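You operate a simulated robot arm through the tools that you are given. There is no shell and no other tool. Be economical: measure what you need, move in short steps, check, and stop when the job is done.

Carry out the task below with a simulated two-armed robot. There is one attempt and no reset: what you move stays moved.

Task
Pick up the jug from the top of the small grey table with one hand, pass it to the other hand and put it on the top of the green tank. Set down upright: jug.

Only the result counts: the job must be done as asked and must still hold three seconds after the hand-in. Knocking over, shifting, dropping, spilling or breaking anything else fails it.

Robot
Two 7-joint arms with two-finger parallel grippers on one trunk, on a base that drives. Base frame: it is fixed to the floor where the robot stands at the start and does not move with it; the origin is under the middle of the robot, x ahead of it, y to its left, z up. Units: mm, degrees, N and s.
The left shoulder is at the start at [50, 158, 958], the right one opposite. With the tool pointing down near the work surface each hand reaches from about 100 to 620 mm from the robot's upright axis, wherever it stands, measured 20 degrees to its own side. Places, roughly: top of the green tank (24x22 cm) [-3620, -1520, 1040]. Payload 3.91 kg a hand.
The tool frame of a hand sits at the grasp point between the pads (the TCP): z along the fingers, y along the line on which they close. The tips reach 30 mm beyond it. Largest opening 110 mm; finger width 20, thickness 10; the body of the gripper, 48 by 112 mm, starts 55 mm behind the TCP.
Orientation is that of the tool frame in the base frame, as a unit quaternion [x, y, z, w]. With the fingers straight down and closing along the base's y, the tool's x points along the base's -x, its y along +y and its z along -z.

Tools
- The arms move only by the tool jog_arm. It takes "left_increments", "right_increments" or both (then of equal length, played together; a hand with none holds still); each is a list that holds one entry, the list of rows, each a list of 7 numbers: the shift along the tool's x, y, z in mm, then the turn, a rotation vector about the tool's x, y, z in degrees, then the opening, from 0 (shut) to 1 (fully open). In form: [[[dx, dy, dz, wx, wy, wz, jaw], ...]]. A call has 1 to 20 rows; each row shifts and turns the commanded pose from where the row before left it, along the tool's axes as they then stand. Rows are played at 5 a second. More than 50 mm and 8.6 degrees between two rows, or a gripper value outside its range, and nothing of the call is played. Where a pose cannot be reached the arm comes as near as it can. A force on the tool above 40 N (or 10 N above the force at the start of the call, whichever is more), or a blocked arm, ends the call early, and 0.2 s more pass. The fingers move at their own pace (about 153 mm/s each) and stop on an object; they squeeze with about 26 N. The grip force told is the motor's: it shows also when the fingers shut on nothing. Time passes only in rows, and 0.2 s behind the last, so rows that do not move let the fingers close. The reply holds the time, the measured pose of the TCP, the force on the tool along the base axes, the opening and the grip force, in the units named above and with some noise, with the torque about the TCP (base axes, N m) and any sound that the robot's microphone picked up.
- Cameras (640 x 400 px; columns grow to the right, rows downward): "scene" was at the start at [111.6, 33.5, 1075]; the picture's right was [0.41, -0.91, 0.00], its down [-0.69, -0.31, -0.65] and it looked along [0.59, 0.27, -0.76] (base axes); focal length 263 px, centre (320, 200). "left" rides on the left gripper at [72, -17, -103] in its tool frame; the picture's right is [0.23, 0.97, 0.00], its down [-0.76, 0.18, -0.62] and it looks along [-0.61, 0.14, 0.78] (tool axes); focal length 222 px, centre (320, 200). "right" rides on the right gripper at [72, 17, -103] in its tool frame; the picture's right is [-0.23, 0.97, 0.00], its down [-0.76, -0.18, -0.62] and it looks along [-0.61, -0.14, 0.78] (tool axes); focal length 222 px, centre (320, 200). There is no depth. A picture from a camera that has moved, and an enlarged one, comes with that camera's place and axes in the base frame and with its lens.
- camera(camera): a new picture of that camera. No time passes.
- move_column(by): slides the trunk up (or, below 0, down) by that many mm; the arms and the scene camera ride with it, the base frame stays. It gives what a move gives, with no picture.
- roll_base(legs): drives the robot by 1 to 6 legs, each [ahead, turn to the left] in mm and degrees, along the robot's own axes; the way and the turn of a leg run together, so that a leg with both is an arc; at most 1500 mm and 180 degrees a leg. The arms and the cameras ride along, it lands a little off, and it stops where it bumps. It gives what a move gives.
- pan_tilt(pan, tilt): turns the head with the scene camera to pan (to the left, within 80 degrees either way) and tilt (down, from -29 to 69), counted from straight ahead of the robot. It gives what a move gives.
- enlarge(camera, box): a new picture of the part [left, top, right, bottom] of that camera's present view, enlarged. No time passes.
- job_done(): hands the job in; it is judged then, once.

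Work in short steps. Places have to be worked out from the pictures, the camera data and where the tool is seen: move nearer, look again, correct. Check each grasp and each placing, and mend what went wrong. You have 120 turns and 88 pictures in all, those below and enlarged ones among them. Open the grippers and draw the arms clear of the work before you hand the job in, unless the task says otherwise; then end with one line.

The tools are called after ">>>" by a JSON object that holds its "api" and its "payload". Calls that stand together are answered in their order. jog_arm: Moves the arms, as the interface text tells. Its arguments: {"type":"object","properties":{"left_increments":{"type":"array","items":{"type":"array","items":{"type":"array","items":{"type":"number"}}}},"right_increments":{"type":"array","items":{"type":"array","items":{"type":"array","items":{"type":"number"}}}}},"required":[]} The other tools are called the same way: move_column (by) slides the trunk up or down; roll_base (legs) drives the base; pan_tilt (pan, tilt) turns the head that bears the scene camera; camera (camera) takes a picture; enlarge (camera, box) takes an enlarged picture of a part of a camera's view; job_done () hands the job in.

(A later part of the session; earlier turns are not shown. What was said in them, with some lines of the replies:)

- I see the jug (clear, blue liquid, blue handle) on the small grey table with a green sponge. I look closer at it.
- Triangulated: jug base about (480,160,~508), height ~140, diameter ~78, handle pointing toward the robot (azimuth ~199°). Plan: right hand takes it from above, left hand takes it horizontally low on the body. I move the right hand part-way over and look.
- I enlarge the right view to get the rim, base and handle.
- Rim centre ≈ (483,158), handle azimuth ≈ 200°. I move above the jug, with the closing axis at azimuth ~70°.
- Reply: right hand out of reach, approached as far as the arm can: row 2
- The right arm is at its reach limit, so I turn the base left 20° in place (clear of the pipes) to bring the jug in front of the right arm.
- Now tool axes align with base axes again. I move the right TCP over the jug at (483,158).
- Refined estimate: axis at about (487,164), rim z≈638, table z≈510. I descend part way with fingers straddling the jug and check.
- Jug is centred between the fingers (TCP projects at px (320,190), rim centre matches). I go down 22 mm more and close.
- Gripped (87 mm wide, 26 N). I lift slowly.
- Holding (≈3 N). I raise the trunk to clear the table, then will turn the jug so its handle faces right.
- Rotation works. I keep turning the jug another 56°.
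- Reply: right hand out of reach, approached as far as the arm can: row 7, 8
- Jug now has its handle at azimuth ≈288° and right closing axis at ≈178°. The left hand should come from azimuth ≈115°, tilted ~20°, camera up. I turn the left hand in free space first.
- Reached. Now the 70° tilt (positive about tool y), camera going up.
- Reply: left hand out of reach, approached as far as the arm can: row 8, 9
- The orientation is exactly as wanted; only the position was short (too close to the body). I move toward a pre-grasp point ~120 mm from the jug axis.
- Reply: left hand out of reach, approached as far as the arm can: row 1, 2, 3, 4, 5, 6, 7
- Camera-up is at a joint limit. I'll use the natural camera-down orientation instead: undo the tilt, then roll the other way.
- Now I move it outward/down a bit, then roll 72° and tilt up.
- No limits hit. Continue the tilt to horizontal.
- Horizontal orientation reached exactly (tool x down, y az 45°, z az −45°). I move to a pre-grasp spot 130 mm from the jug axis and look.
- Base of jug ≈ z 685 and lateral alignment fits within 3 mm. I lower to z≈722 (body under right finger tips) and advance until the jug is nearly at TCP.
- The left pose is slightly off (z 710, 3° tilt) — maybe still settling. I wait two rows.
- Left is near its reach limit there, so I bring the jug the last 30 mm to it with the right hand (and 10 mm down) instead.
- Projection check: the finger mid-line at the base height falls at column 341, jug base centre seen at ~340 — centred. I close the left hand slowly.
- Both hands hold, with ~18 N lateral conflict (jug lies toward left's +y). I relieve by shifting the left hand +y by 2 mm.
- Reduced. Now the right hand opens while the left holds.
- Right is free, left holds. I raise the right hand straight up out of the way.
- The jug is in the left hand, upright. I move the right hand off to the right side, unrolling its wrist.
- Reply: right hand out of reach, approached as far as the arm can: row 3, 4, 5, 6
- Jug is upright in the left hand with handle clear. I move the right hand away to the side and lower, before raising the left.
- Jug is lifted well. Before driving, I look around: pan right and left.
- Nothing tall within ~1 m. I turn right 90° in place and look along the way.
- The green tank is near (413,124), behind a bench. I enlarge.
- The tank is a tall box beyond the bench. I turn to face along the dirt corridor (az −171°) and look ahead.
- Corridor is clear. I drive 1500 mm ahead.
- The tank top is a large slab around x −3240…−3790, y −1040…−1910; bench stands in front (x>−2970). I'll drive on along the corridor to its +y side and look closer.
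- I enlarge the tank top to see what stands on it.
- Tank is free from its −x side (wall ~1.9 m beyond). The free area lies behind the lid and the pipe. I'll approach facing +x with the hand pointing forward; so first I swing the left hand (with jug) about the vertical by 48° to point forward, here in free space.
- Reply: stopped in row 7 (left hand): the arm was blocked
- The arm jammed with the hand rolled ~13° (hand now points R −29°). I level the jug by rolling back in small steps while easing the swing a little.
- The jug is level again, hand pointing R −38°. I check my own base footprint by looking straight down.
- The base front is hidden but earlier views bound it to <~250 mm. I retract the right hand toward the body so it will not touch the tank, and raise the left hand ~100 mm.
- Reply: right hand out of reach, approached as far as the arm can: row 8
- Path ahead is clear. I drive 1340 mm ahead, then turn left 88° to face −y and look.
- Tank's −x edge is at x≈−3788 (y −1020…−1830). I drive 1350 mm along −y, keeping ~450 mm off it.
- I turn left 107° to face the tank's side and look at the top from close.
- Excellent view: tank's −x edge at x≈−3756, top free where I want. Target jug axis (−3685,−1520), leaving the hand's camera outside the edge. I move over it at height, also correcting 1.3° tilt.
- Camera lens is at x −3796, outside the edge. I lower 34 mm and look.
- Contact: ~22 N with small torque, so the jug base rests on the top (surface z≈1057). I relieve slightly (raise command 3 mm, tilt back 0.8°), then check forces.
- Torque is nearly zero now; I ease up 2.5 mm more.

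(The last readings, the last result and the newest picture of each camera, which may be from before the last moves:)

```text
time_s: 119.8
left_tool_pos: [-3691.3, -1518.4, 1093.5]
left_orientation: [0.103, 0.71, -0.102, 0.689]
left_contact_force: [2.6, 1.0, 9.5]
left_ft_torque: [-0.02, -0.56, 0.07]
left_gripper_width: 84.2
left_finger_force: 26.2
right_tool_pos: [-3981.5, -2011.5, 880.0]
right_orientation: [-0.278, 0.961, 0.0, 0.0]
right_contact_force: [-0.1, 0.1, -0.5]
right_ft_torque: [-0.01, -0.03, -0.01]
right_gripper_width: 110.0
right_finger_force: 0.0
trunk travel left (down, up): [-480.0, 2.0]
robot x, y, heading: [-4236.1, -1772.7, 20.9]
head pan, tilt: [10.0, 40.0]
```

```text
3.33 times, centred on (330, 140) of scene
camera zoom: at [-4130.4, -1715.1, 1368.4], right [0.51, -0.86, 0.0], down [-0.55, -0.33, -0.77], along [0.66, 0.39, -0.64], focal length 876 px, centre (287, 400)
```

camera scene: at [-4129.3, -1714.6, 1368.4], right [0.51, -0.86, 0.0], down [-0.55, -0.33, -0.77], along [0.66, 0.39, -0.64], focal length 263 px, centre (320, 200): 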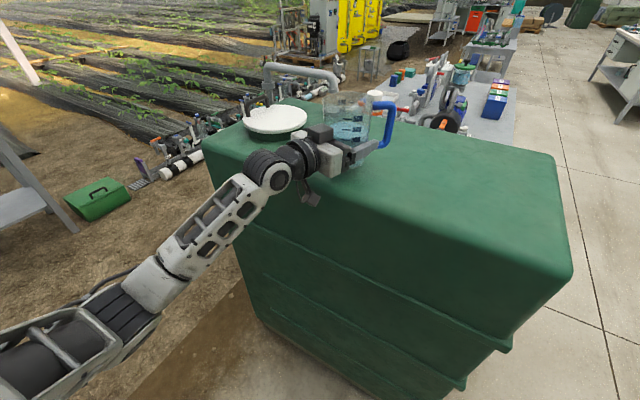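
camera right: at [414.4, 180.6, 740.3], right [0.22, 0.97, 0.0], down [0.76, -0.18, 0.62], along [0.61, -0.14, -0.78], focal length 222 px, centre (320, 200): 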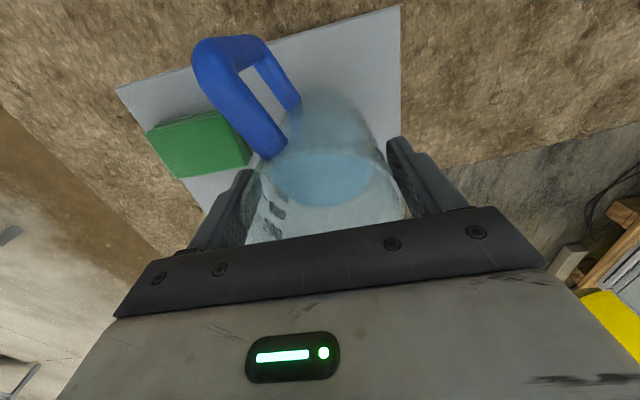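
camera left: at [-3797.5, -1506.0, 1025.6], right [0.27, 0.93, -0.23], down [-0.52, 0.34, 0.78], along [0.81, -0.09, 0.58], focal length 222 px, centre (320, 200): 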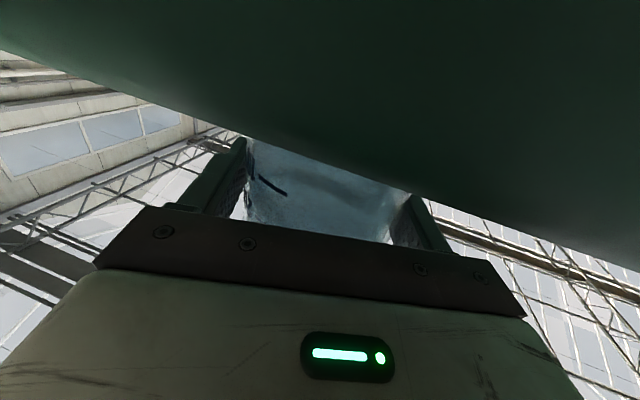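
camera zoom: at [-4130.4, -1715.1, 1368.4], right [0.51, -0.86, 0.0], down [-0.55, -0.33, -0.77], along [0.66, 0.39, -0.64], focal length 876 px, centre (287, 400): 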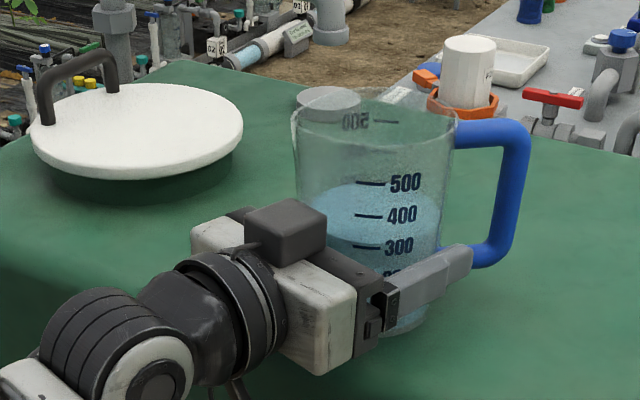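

Contact is at the front edge (jug leaning forward by a fraction of a degree). I tilt back 0.7° more, lowering slightly so it sits flat.

>>> {"api": "jog_arm", "payload": {"left_increments": [[[0, 0, 0, 0, -0.4, 0, 0], [0, 0, 0, 0, -0.4, 0, 0], [0, 0, 0, 0, 0, 0, 0]]]}}

```text
time_s: 120.6
left_tool_pos: [-3692.1, -1519.1, 1093.7]
left_orientation: [0.102, 0.706, -0.103, 0.693]
left_contact_force: [0.1, -0.5, 5.8]
left_ft_torque: [0.23, 0.46, 0.03]
left_gripper_width: 84.1
left_finger_force: 25.9
right_tool_pos: [-3982.0, -2011.9, 879.6]
right_orientation: [-0.278, 0.961, 0.0, 0.001]
right_contact_force: [0.0, 0.4, -0.6]
right_ft_torque: [0.0, 0.01, 0.01]
right_gripper_width: 110.1
right_finger_force: 0.0
trunk travel left (down, up): [-480.0, 2.0]
robot x, y, heading: [-4239.7, -1777.3, 20.8]
head pan, tilt: [10.0, 40.0]
```

Torque sign flipped, so it is flat within ~0.4°. I open the hand gently.

>>> {"api": "jog_arm", "payload": {"left_increments": [[[0, 0, 0, 0, 0.3, 0, 0], [0, 0, 0, 0, 0, 0, 0.8], [0, 0, 0, 0, 0, 0, 0.85], [0, 0, 0, 0, 0, 0, 0.92], [0, 0, 0, 0, 0, 0, 1], [0, 0, 0, 0, 0, 0, 1]]]}}

>>> {"api": "enlarge", "payload": {"camera": "scene", "box": [270, 80, 390, 200]}}

>>> {"api": "camera", "payload": {"camera": "left"}}

```text
time_s: 122.0
left_tool_pos: [-3693.3, -1518.5, 1094.8]
left_orientation: [0.103, 0.707, -0.103, 0.692]
left_contact_force: [-0.2, -0.1, 0.8]
left_ft_torque: [0.01, 0.0, 0.01]
left_gripper_width: 110.3
left_finger_force: 0.0
right_tool_pos: [-3980.5, -2011.6, 879.4]
right_orientation: [-0.278, 0.96, 0.0, 0.001]
right_contact_force: [-0.2, -0.5, 0.4]
right_ft_torque: [-0.01, 0.0, -0.02]
right_gripper_width: 110.2
right_finger_force: 0.1
trunk travel left (down, up): [-480.0, 2.0]
robot x, y, heading: [-4242.9, -1772.4, 20.7]
head pan, tilt: [10.0, 40.0]
```

```text
3.33 times, centred on (330, 140) of scene
camera zoom: at [-4129.7, -1714.7, 1368.4], right [0.51, -0.86, 0.0], down [-0.55, -0.33, -0.77], along [0.66, 0.39, -0.64], focal length 876 px, centre (287, 400)
```

zoom: 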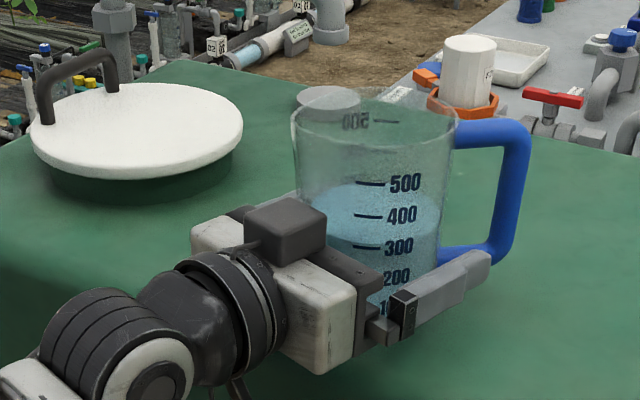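

```text
26 pictures are left
camera left: at [-3796.6, -1506.0, 1024.4], right [0.27, 0.93, -0.23], down [-0.53, 0.35, 0.77], along [0.8, -0.09, 0.59], focal length 222 px, centre (320, 200)
```

left: 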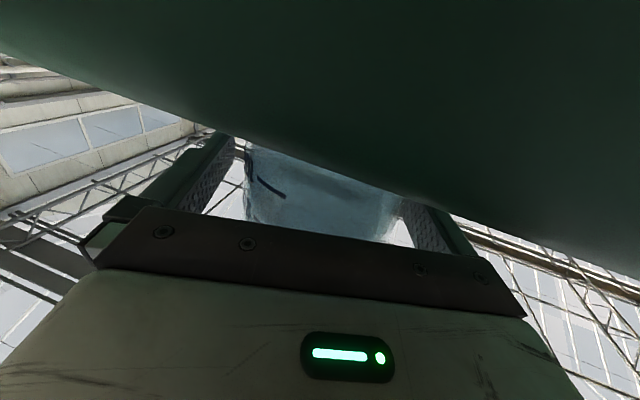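

Jug stands free and upright on the tank. I withdraw the left hand straight back, slowly.

>>> {"api": "jog_arm", "payload": {"left_increments": [[[0, 0, -8, 0, 0, 0, 1], [0, 0, -15, 0, 0, 0, 1], [0, 0, -20, 0, 0, 0, 1], [0, 0, -25, 0, 0, 0, 1], [0, 0, -30, 0, 0, 0, 1], [0, 0, -30, 0, 0, 0, 1], [0, 0, 0, 0, 0, 0, 1]]]}}

>>> {"api": "camera", "payload": {"camera": "scene"}}

>>> {"api": "enlarge", "payload": {"camera": "scene", "box": [230, 60, 430, 220]}}

```text
time_s: 123.6
left_tool_pos: [-3814.1, -1480.6, 1097.1]
left_orientation: [0.102, 0.707, -0.103, 0.692]
left_contact_force: [-1.0, 0.2, 0.0]
left_ft_torque: [-0.01, 0.01, 0.01]
left_gripper_width: 110.2
left_finger_force: 0.1
right_tool_pos: [-3979.9, -2011.7, 880.4]
right_orientation: [-0.278, 0.961, 0.0, 0.0]
right_contact_force: [-0.6, 0.7, -1.1]
right_ft_torque: [-0.01, 0.01, -0.02]
right_gripper_width: 109.9
right_finger_force: 0.0
trunk travel left (down, up): [-480.0, 2.0]
robot x, y, heading: [-4239.5, -1773.5, 20.8]
head pan, tilt: [10.0, 40.0]
```

```text
25 pictures are left
camera scene: at [-4129.5, -1714.8, 1368.4], right [0.51, -0.86, 0.0], down [-0.55, -0.33, -0.77], along [0.66, 0.39, -0.64], focal length 263 px, centre (320, 200)
```

scene: 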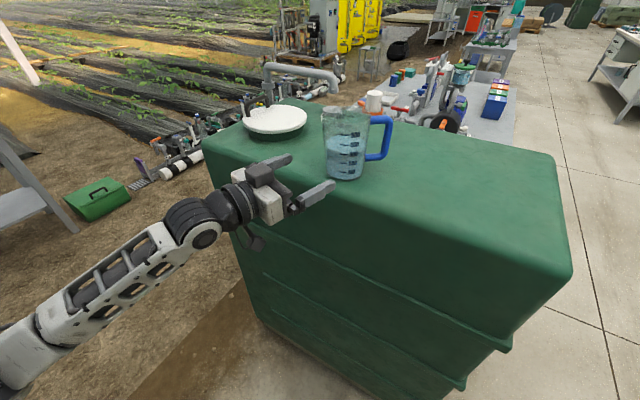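

```text
2.50 times, centred on (330, 140) of scene
camera zoom: at [-4129.5, -1714.8, 1368.4], right [0.51, -0.86, 0.0], down [-0.55, -0.33, -0.77], along [0.66, 0.39, -0.64], focal length 657 px, centre (295, 350)
```

zoom: 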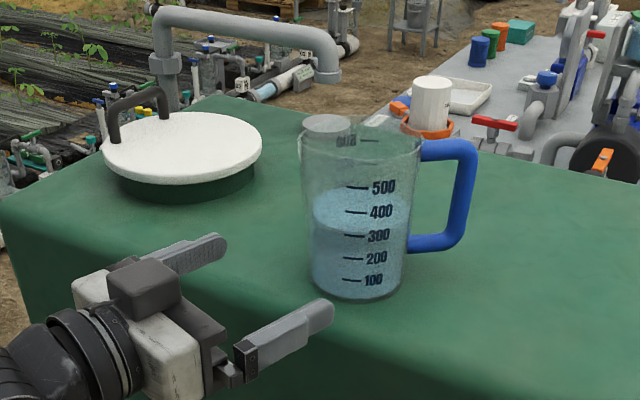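

Jug stands upright at about (−3693,−1519), but nearer the edge than the stated centre (−3620). To be safely inside the area I'll regrasp with the hand tilted 30° (so the camera clears the top) and shift it ~65 mm inward. First tilt while clear of the jug.

>>> {"api": "jog_arm", "payload": {"left_increments": [[[-10, 0, 0, 0, 0, 0, 1], [-10, 0, -5, 0, 0, 0, 1], [0, 0, 0, 0, 7.2, 0, 1], [0, 0, 0, 0, 7.2, 0, 1], [0, 0, 0, 0, 7.2, 0, 1], [0, 0, 0, 0, 7.2, 0, 1], [0, 0, 0, 0, 0, 0, 1]]]}}

>>> {"api": "camera", "payload": {"camera": "left"}}

>>> {"api": "camera", "payload": {"camera": "scene"}}

```text
time_s: 125.2
left_tool_pos: [-3818.0, -1479.8, 1116.3]
left_orientation: [0.124, 0.858, -0.074, 0.494]
left_contact_force: [-0.2, -0.2, 0.0]
left_ft_torque: [-0.01, -0.03, -0.01]
left_gripper_width: 110.2
left_finger_force: 0.1
right_tool_pos: [-3981.4, -2010.2, 880.6]
right_orientation: [-0.279, 0.96, 0.0, 0.0]
right_contact_force: [-0.5, 1.0, -1.2]
right_ft_torque: [0.04, -0.01, -0.01]
right_gripper_width: 110.0
right_finger_force: 0.0
trunk travel left (down, up): [-480.0, 2.0]
robot x, y, heading: [-4241.3, -1772.6, 20.9]
head pan, tilt: [10.0, 40.0]
```

```text
23 pictures are left
camera left: at [-3943.6, -1461.7, 1106.1], right [0.17, 0.96, -0.2], down [-0.1, 0.22, 0.97], along [0.98, -0.14, 0.13], focal length 222 px, centre (320, 200)
```

left: 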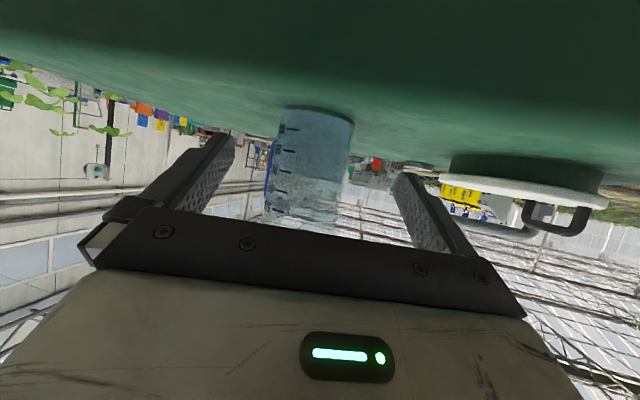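

```text
22 pictures are left
camera scene: at [-4129.8, -1714.6, 1368.4], right [0.51, -0.86, 0.0], down [-0.55, -0.33, -0.77], along [0.66, 0.39, -0.64], focal length 263 px, centre (320, 200)
```

scene: 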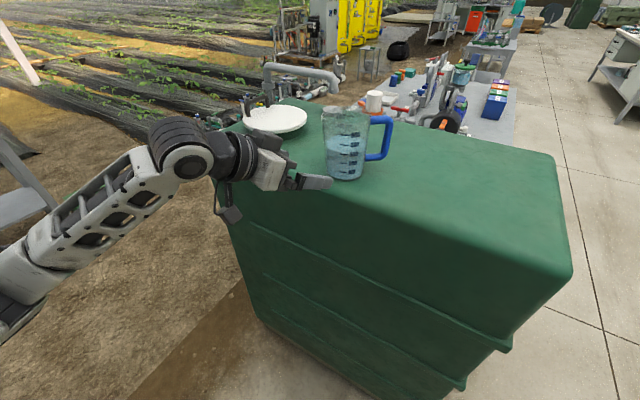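

View confirms jug upright at (−3693,−1519), surface z≈1050. I advance the tilted open hand around it (TCP to 12 mm short of the axis).

>>> {"api": "jog_arm", "payload": {"left_increments": [[[-10.2, -0.3, 21.6, 0, 0, 0, 1], [-10.2, -0.3, 21.6, 0, 0, 0, 1], [-10.2, -0.3, 21.6, 0, 0, 0, 1], [-7, -0.3, 15, 0, 0, 0, 1], [-7, -0.3, 15, 0, 0, 0, 1], [0, 0, 0, 0, 0, 0, 1]]]}}

>>> {"api": "camera", "payload": {"camera": "left"}}

>>> {"api": "enlarge", "payload": {"camera": "scene", "box": [230, 60, 430, 220]}}

```text
time_s: 126.6
left_tool_pos: [-3717.8, -1514.1, 1108.4]
left_orientation: [0.124, 0.857, -0.073, 0.495]
left_contact_force: [-0.5, 0.6, -0.3]
left_ft_torque: [0.03, 0.02, 0.0]
left_gripper_width: 110.2
left_finger_force: 0.1
right_tool_pos: [-3981.1, -2010.5, 880.1]
right_orientation: [-0.279, 0.96, 0.0, -0.001]
right_contact_force: [-0.3, -0.7, 0.3]
right_ft_torque: [0.01, -0.04, -0.01]
right_gripper_width: 110.2
right_finger_force: 0.1
trunk travel left (down, up): [-480.0, 2.0]
robot x, y, heading: [-4239.2, -1770.1, 21.1]
head pan, tilt: [10.0, 40.0]
```

```text
21 pictures are left
camera left: at [-3843.2, -1494.3, 1097.0], right [0.17, 0.96, -0.2], down [-0.1, 0.22, 0.97], along [0.98, -0.14, 0.13], focal length 222 px, centre (320, 200)
```

left: 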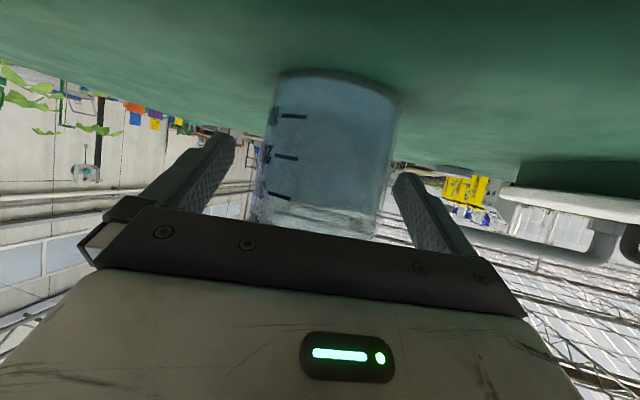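

```text
2.50 times, centred on (330, 140) of scene
camera zoom: at [-4129.8, -1714.6, 1368.4], right [0.51, -0.86, 0.0], down [-0.55, -0.33, -0.77], along [0.66, 0.39, -0.64], focal length 657 px, centre (295, 350)
```

zoom: 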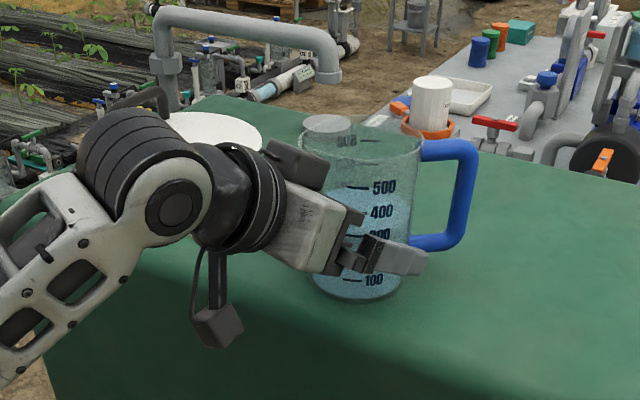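

Well centred. 9 mm further, then close.

>>> {"api": "jog_arm", "payload": {"left_increments": [[[-2.2, 0, 3.9, 0, 0, 0, 1], [-2.3, 0, 3.9, 0, 0, 0, 1], [0, 0, 0, 0, 0, 0, 0.9], [0, 0, 0, 0, 0, 0, 0.82], [0, 0, 0, 0, 0, 0, 0.77], [0, 0, 0, 0, 0, 0, 0.5], [0, 0, 0, 0, 0, 0, 0], [0, 0, 0, 0, 0, 0, 0]]]}}

>>> {"api": "camera", "payload": {"camera": "left"}}

```text
time_s: 128.4
left_tool_pos: [-3710.8, -1515.2, 1107.4]
left_orientation: [0.125, 0.857, -0.074, 0.494]
left_contact_force: [1.5, 0.7, 0.1]
left_ft_torque: [0.14, -0.08, 0.06]
left_gripper_width: 83.7
left_finger_force: 25.4
right_tool_pos: [-3981.4, -2011.5, 879.9]
right_orientation: [-0.279, 0.96, 0.0, 0.0]
right_contact_force: [0.1, -1.0, 0.9]
right_ft_torque: [0.01, -0.01, 0.01]
right_gripper_width: 110.0
right_finger_force: 0.1
trunk travel left (down, up): [-480.0, 2.0]
robot x, y, heading: [-4240.6, -1772.2, 20.9]
head pan, tilt: [10.0, 40.0]
```

```text
19 pictures are left
camera left: at [-3835.3, -1496.6, 1096.7], right [0.17, 0.96, -0.2], down [-0.1, 0.22, 0.97], along [0.98, -0.14, 0.13], focal length 222 px, centre (320, 200)
```

left: 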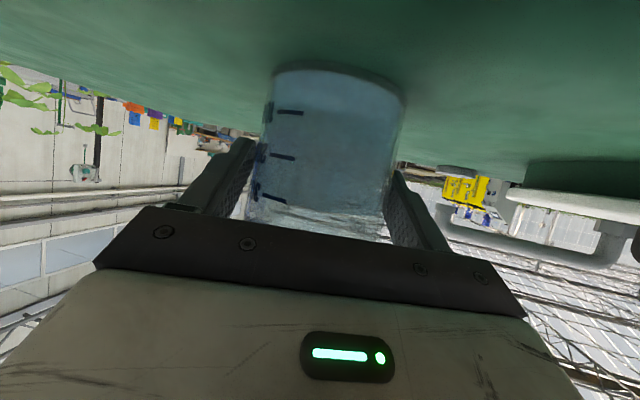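

Gripped. Lift 10 mm vertically and check, then shift +x.

>>> {"api": "jog_arm", "payload": {"left_increments": [[[-2.6, 0, -1.5, 0, 0, 0, 0], [-3.5, 0, -2, 0, 0, 0, 0], [-3.5, 0, -2, 0, 0, 0, 0], [0, 0, 0, 0, 0, 0, 0]]]}}

>>> {"api": "camera", "payload": {"camera": "left"}}

```text
time_s: 129.4
left_tool_pos: [-3708.8, -1514.0, 1119.1]
left_orientation: [0.125, 0.857, -0.074, 0.494]
left_contact_force: [-1.1, 0.8, -3.9]
left_ft_torque: [0.08, 0.12, -0.01]
left_gripper_width: 83.8
left_finger_force: 25.2
right_tool_pos: [-3981.8, -2011.3, 880.1]
right_orientation: [-0.278, 0.961, 0.0, 0.0]
right_contact_force: [-0.7, -0.2, -1.1]
right_ft_torque: [-0.02, 0.0, -0.02]
right_gripper_width: 109.9
right_finger_force: 0.0
trunk travel left (down, up): [-480.0, 2.0]
robot x, y, heading: [-4240.6, -1771.9, 20.9]
head pan, tilt: [10.0, 40.0]
```

```text
18 pictures are left
camera left: at [-3834.9, -1496.1, 1107.9], right [0.17, 0.96, -0.2], down [-0.1, 0.22, 0.97], along [0.98, -0.14, 0.13], focal length 222 px, centre (320, 200)
```

left: 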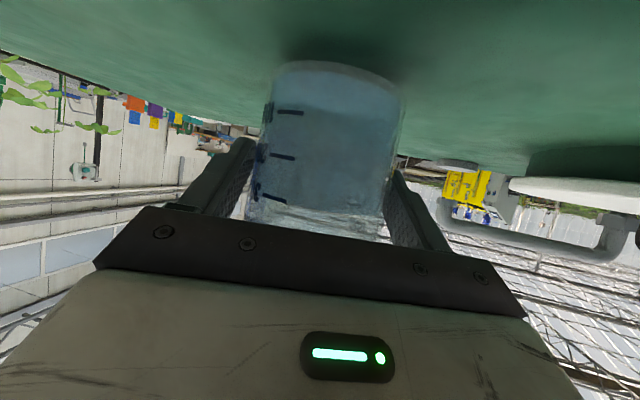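

Lifted cleanly and upright. Now shift 66 mm in +x at this height, smoothly.

>>> {"api": "jog_arm", "payload": {"left_increments": [[[-3, 1.8, 5.2, 0, 0, 0, 0], [-6, 3.5, 10.3, 0, 0, 0, 0], [-7, 4.1, 12, 0, 0, 0, 0], [-7, 4.1, 12, 0, 0, 0, 0], [-6, 3.5, 10.3, 0, 0, 0, 0], [-3, 1.8, 5.2, 0, 0, 0, 0], [0, 0, 0, 0, 0, 0, 0]]]}}

>>> {"api": "camera", "payload": {"camera": "left"}}

>>> {"api": "enlarge", "payload": {"camera": "scene", "box": [230, 60, 430, 220]}}

```text
time_s: 131.0
left_tool_pos: [-3642.6, -1516.1, 1117.7]
left_orientation: [0.125, 0.857, -0.074, 0.495]
left_contact_force: [0.3, 0.7, -4.0]
left_ft_torque: [0.08, 0.05, 0.0]
left_gripper_width: 83.9
left_finger_force: 25.8
right_tool_pos: [-3981.1, -2011.2, 880.2]
right_orientation: [-0.278, 0.961, 0.0, 0.0]
right_contact_force: [0.2, -0.2, -0.4]
right_ft_torque: [-0.04, 0.0, -0.06]
right_gripper_width: 109.8
right_finger_force: 0.1
trunk travel left (down, up): [-480.0, 2.0]
robot x, y, heading: [-4241.3, -1775.5, 21.1]
head pan, tilt: [10.0, 40.0]
```

```text
17 pictures are left
camera left: at [-3767.6, -1496.4, 1108.1], right [0.17, 0.96, -0.2], down [-0.1, 0.22, 0.97], along [0.98, -0.14, 0.13], focal length 222 px, centre (320, 200)
```

left: 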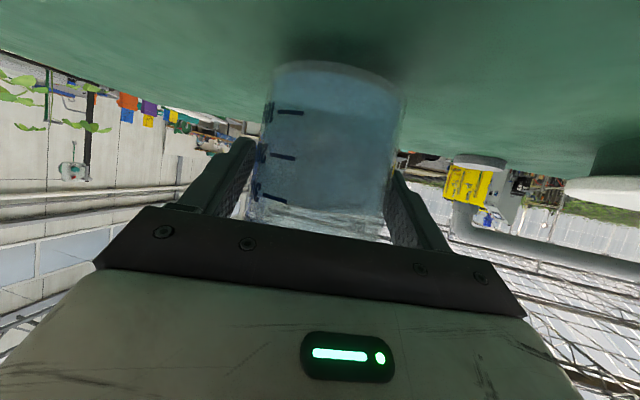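

```text
2.50 times, centred on (330, 140) of scene
camera zoom: at [-4129.3, -1714.5, 1368.3], right [0.51, -0.86, 0.0], down [-0.55, -0.33, -0.77], along [0.66, 0.39, -0.64], focal length 657 px, centre (295, 350)
```

zoom: 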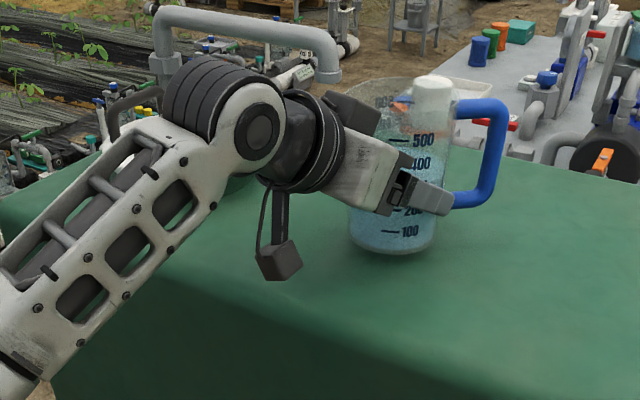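

Jug axis now ≈(−3626,−1520). I lower 10 mm in small steps.

>>> {"api": "jog_arm", "payload": {"left_increments": [[[2.6, 0, 1.5, 0, 0, 0, 0], [2.6, 0, 1.5, 0, 0, 0, 0], [2.2, 0, 1.25, 0, 0, 0, 0], [1.3, 0, 0.75, 0, 0, 0, 0], [0, 0, 0, 0, 0, 0, 0]]]}}

```text
time_s: 132.2
left_tool_pos: [-3643.1, -1514.0, 1109.7]
left_orientation: [0.125, 0.857, -0.075, 0.494]
left_contact_force: [-0.2, -0.3, -3.8]
left_ft_torque: [0.06, 0.09, 0.02]
left_gripper_width: 83.9
left_finger_force: 25.9
right_tool_pos: [-3980.7, -2010.6, 880.3]
right_orientation: [-0.278, 0.961, 0.0, -0.001]
right_contact_force: [-0.2, 0.2, -0.1]
right_ft_torque: [0.0, -0.01, -0.04]
right_gripper_width: 109.9
right_finger_force: 0.0
trunk travel left (down, up): [-480.0, 2.0]
robot x, y, heading: [-4239.2, -1771.7, 20.8]
head pan, tilt: [10.0, 40.0]
```

Not yet touching (−3.8 N still carried). A little further, 3 mm.

>>> {"api": "jog_arm", "payload": {"left_increments": [[[0.9, 0, 0.5, 0, 0, 0, 0], [0.9, 0, 0.5, 0, 0, 0, 0], [0.9, 0, 0.5, 0, 0, 0, 0], [0, 0, 0, 0, 0, 0, 0]]]}}

```text
time_s: 133.2
left_tool_pos: [-3644.1, -1514.7, 1108.2]
left_orientation: [0.125, 0.856, -0.074, 0.496]
left_contact_force: [1.3, 2.3, 0.6]
left_ft_torque: [0.31, 0.0, 0.01]
left_gripper_width: 84.0
left_finger_force: 25.9
right_tool_pos: [-3981.1, -2011.3, 880.5]
right_orientation: [-0.278, 0.96, 0.0, 0.0]
right_contact_force: [-0.7, -0.4, 0.2]
right_ft_torque: [-0.01, 0.02, 0.02]
right_gripper_width: 110.2
right_finger_force: 0.2
trunk travel left (down, up): [-480.0, 2.0]
robot x, y, heading: [-4243.0, -1775.1, 20.8]
head pan, tilt: [10.0, 40.0]
```

The weight is now taken by the tank (force ≈ +0.6 N). I go 0.7 mm more and open.

>>> {"api": "jog_arm", "payload": {"left_increments": [[[0.6, 0, 0.35, 0, 0, 0, 0], [0, 0, 0, 0, 0, 0, 0], [0, 0, 0, 0, 0, 0, 0.8], [0, 0, 0, 0, 0, 0, 0.85], [0, 0, 0, 0, 0, 0, 0.92], [0, 0, 0, 0, 0, 0, 1], [0, 0, 0, 0, 0, 0, 1]]]}}

>>> {"api": "camera", "payload": {"camera": "left"}}

```text
time_s: 134.8
left_tool_pos: [-3644.1, -1515.5, 1108.7]
left_orientation: [0.124, 0.858, -0.073, 0.494]
left_contact_force: [0.4, -0.8, -0.3]
left_ft_torque: [-0.01, -0.02, 0.01]
left_gripper_width: 109.7
left_finger_force: 0.1
right_tool_pos: [-3980.7, -2011.6, 880.2]
right_orientation: [-0.279, 0.96, 0.0, 0.001]
right_contact_force: [-0.1, -0.2, -0.8]
right_ft_torque: [-0.04, -0.04, 0.02]
right_gripper_width: 110.1
right_finger_force: 0.0
trunk travel left (down, up): [-480.0, 2.0]
robot x, y, heading: [-4240.6, -1771.8, 20.9]
head pan, tilt: [10.0, 40.0]
```

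```text
15 pictures are left
camera left: at [-3769.2, -1496.2, 1095.6], right [0.17, 0.96, -0.2], down [-0.1, 0.22, 0.97], along [0.98, -0.14, 0.13], focal length 222 px, centre (320, 200)
```

left: 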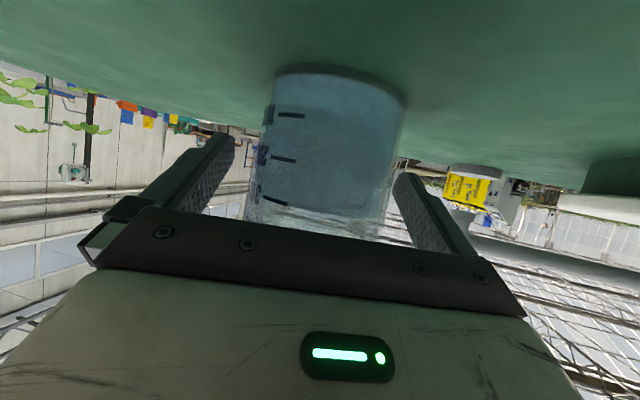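

Released, jug standing. I withdraw the hand horizontally back 190 mm.

>>> {"api": "jog_arm", "payload": {"left_increments": [[[4, 0, -6.9, 0, 0, 0, 1], [7.5, 0, -13, 0, 0, 0, 1], [10, 0, -17.3, 0, 0, 0, 1], [12.6, 0, -21.6, 0, 0, 0, 1], [15, 0, -26, 0, 0, 0, 1], [15, 0, -26, 0, 0, 0, 1], [15, 0, -26, 0, 0, 0, 1], [15, 0, -26, 0, 0, 0, 1], [0, 0, 0, 0, 0, 0, 1]]]}}

>>> {"api": "camera", "payload": {"camera": "scene"}}

>>> {"api": "enlarge", "payload": {"camera": "scene", "box": [230, 60, 430, 220]}}

```text
time_s: 136.8
left_tool_pos: [-3827.7, -1460.6, 1106.0]
left_orientation: [0.124, 0.857, -0.073, 0.494]
left_contact_force: [0.0, -0.4, -0.8]
left_ft_torque: [0.01, -0.03, -0.01]
left_gripper_width: 109.9
left_finger_force: 0.1
right_tool_pos: [-3981.6, -2012.0, 880.1]
right_orientation: [-0.278, 0.961, -0.001, -0.001]
right_contact_force: [0.2, 1.0, -0.6]
right_ft_torque: [-0.02, 0.02, 0.01]
right_gripper_width: 109.9
right_finger_force: 0.0
trunk travel left (down, up): [-480.0, 2.0]
robot x, y, heading: [-4240.8, -1774.9, 20.7]
head pan, tilt: [10.0, 40.0]
```

```text
14 pictures are left
camera scene: at [-4129.5, -1714.8, 1368.4], right [0.51, -0.86, 0.0], down [-0.55, -0.33, -0.77], along [0.66, 0.39, -0.64], focal length 263 px, centre (320, 200)
```

scene: 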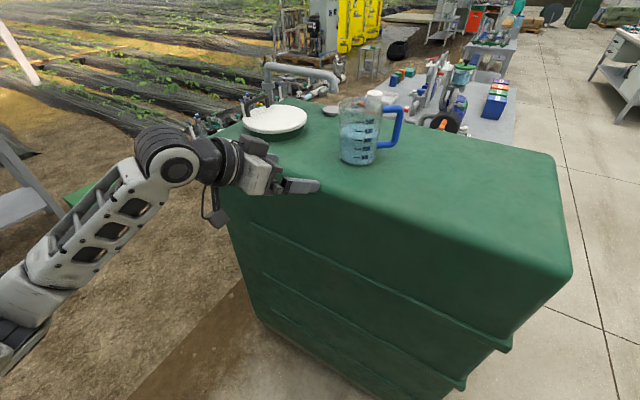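

```text
2.50 times, centred on (330, 140) of scene
camera zoom: at [-4129.5, -1714.8, 1368.4], right [0.51, -0.86, 0.0], down [-0.55, -0.33, -0.77], along [0.66, 0.39, -0.64], focal length 657 px, centre (295, 350)
```

zoom: 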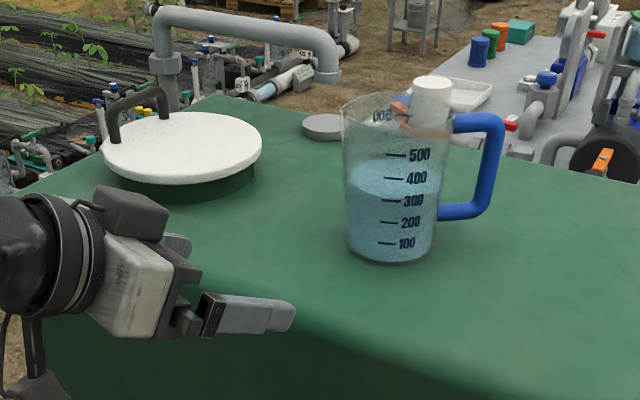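

The jug stands upright near (−3626,−1520) in the middle of the tank top, and both hands are open. I draw the left arm a bit further away, backing out past the edge, and then hand in.

>>> {"api": "jog_arm", "payload": {"left_increments": [[[12, 0, -22, 0, 0, 0, 1], [12, 0, -22, 0, 0, 0, 1], [12, 0, -22, 0, 0, 0, 1], [0, 0, 0, 0, 0, 0, 1]]]}}

>>> {"api": "camera", "payload": {"camera": "scene"}}

```text
time_s: 137.8
left_tool_pos: [-3896.5, -1439.0, 1107.1]
left_orientation: [0.125, 0.857, -0.075, 0.495]
left_contact_force: [0.2, -0.2, 0.5]
left_ft_torque: [-0.02, 0.03, -0.03]
left_gripper_width: 109.7
left_finger_force: 0.2
right_tool_pos: [-3981.7, -2011.7, 879.8]
right_orientation: [-0.278, 0.961, 0.0, 0.0]
right_contact_force: [0.8, 0.1, -0.7]
right_ft_torque: [0.0, -0.01, 0.02]
right_gripper_width: 109.7
right_finger_force: 0.1
trunk travel left (down, up): [-480.0, 2.0]
robot x, y, heading: [-4239.3, -1773.7, 20.7]
head pan, tilt: [10.0, 40.0]
```

```text
12 pictures are left
camera scene: at [-4129.4, -1714.8, 1368.4], right [0.51, -0.86, 0.0], down [-0.55, -0.33, -0.77], along [0.66, 0.39, -0.64], focal length 263 px, centre (320, 200)
```

scene: 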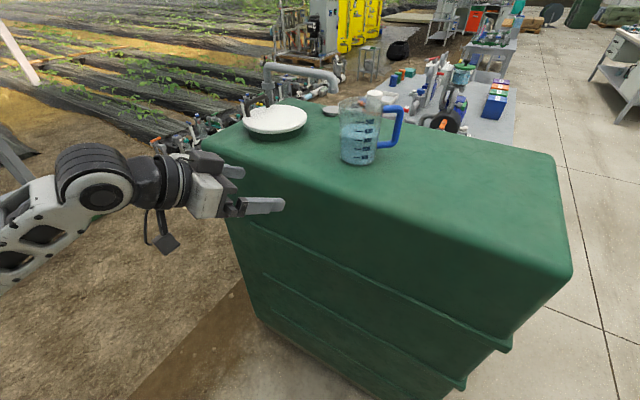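

Everything is clear and the jug is stable; I hand in.

>>> {"api": "job_done", "payload": {}}

```text
The job is handed in.
```

The jug is standing upright on top of the green tank, near (−3626, −1520). The right hand picked it up, passed it to the left, and the left set it down; both hands are open and clear.
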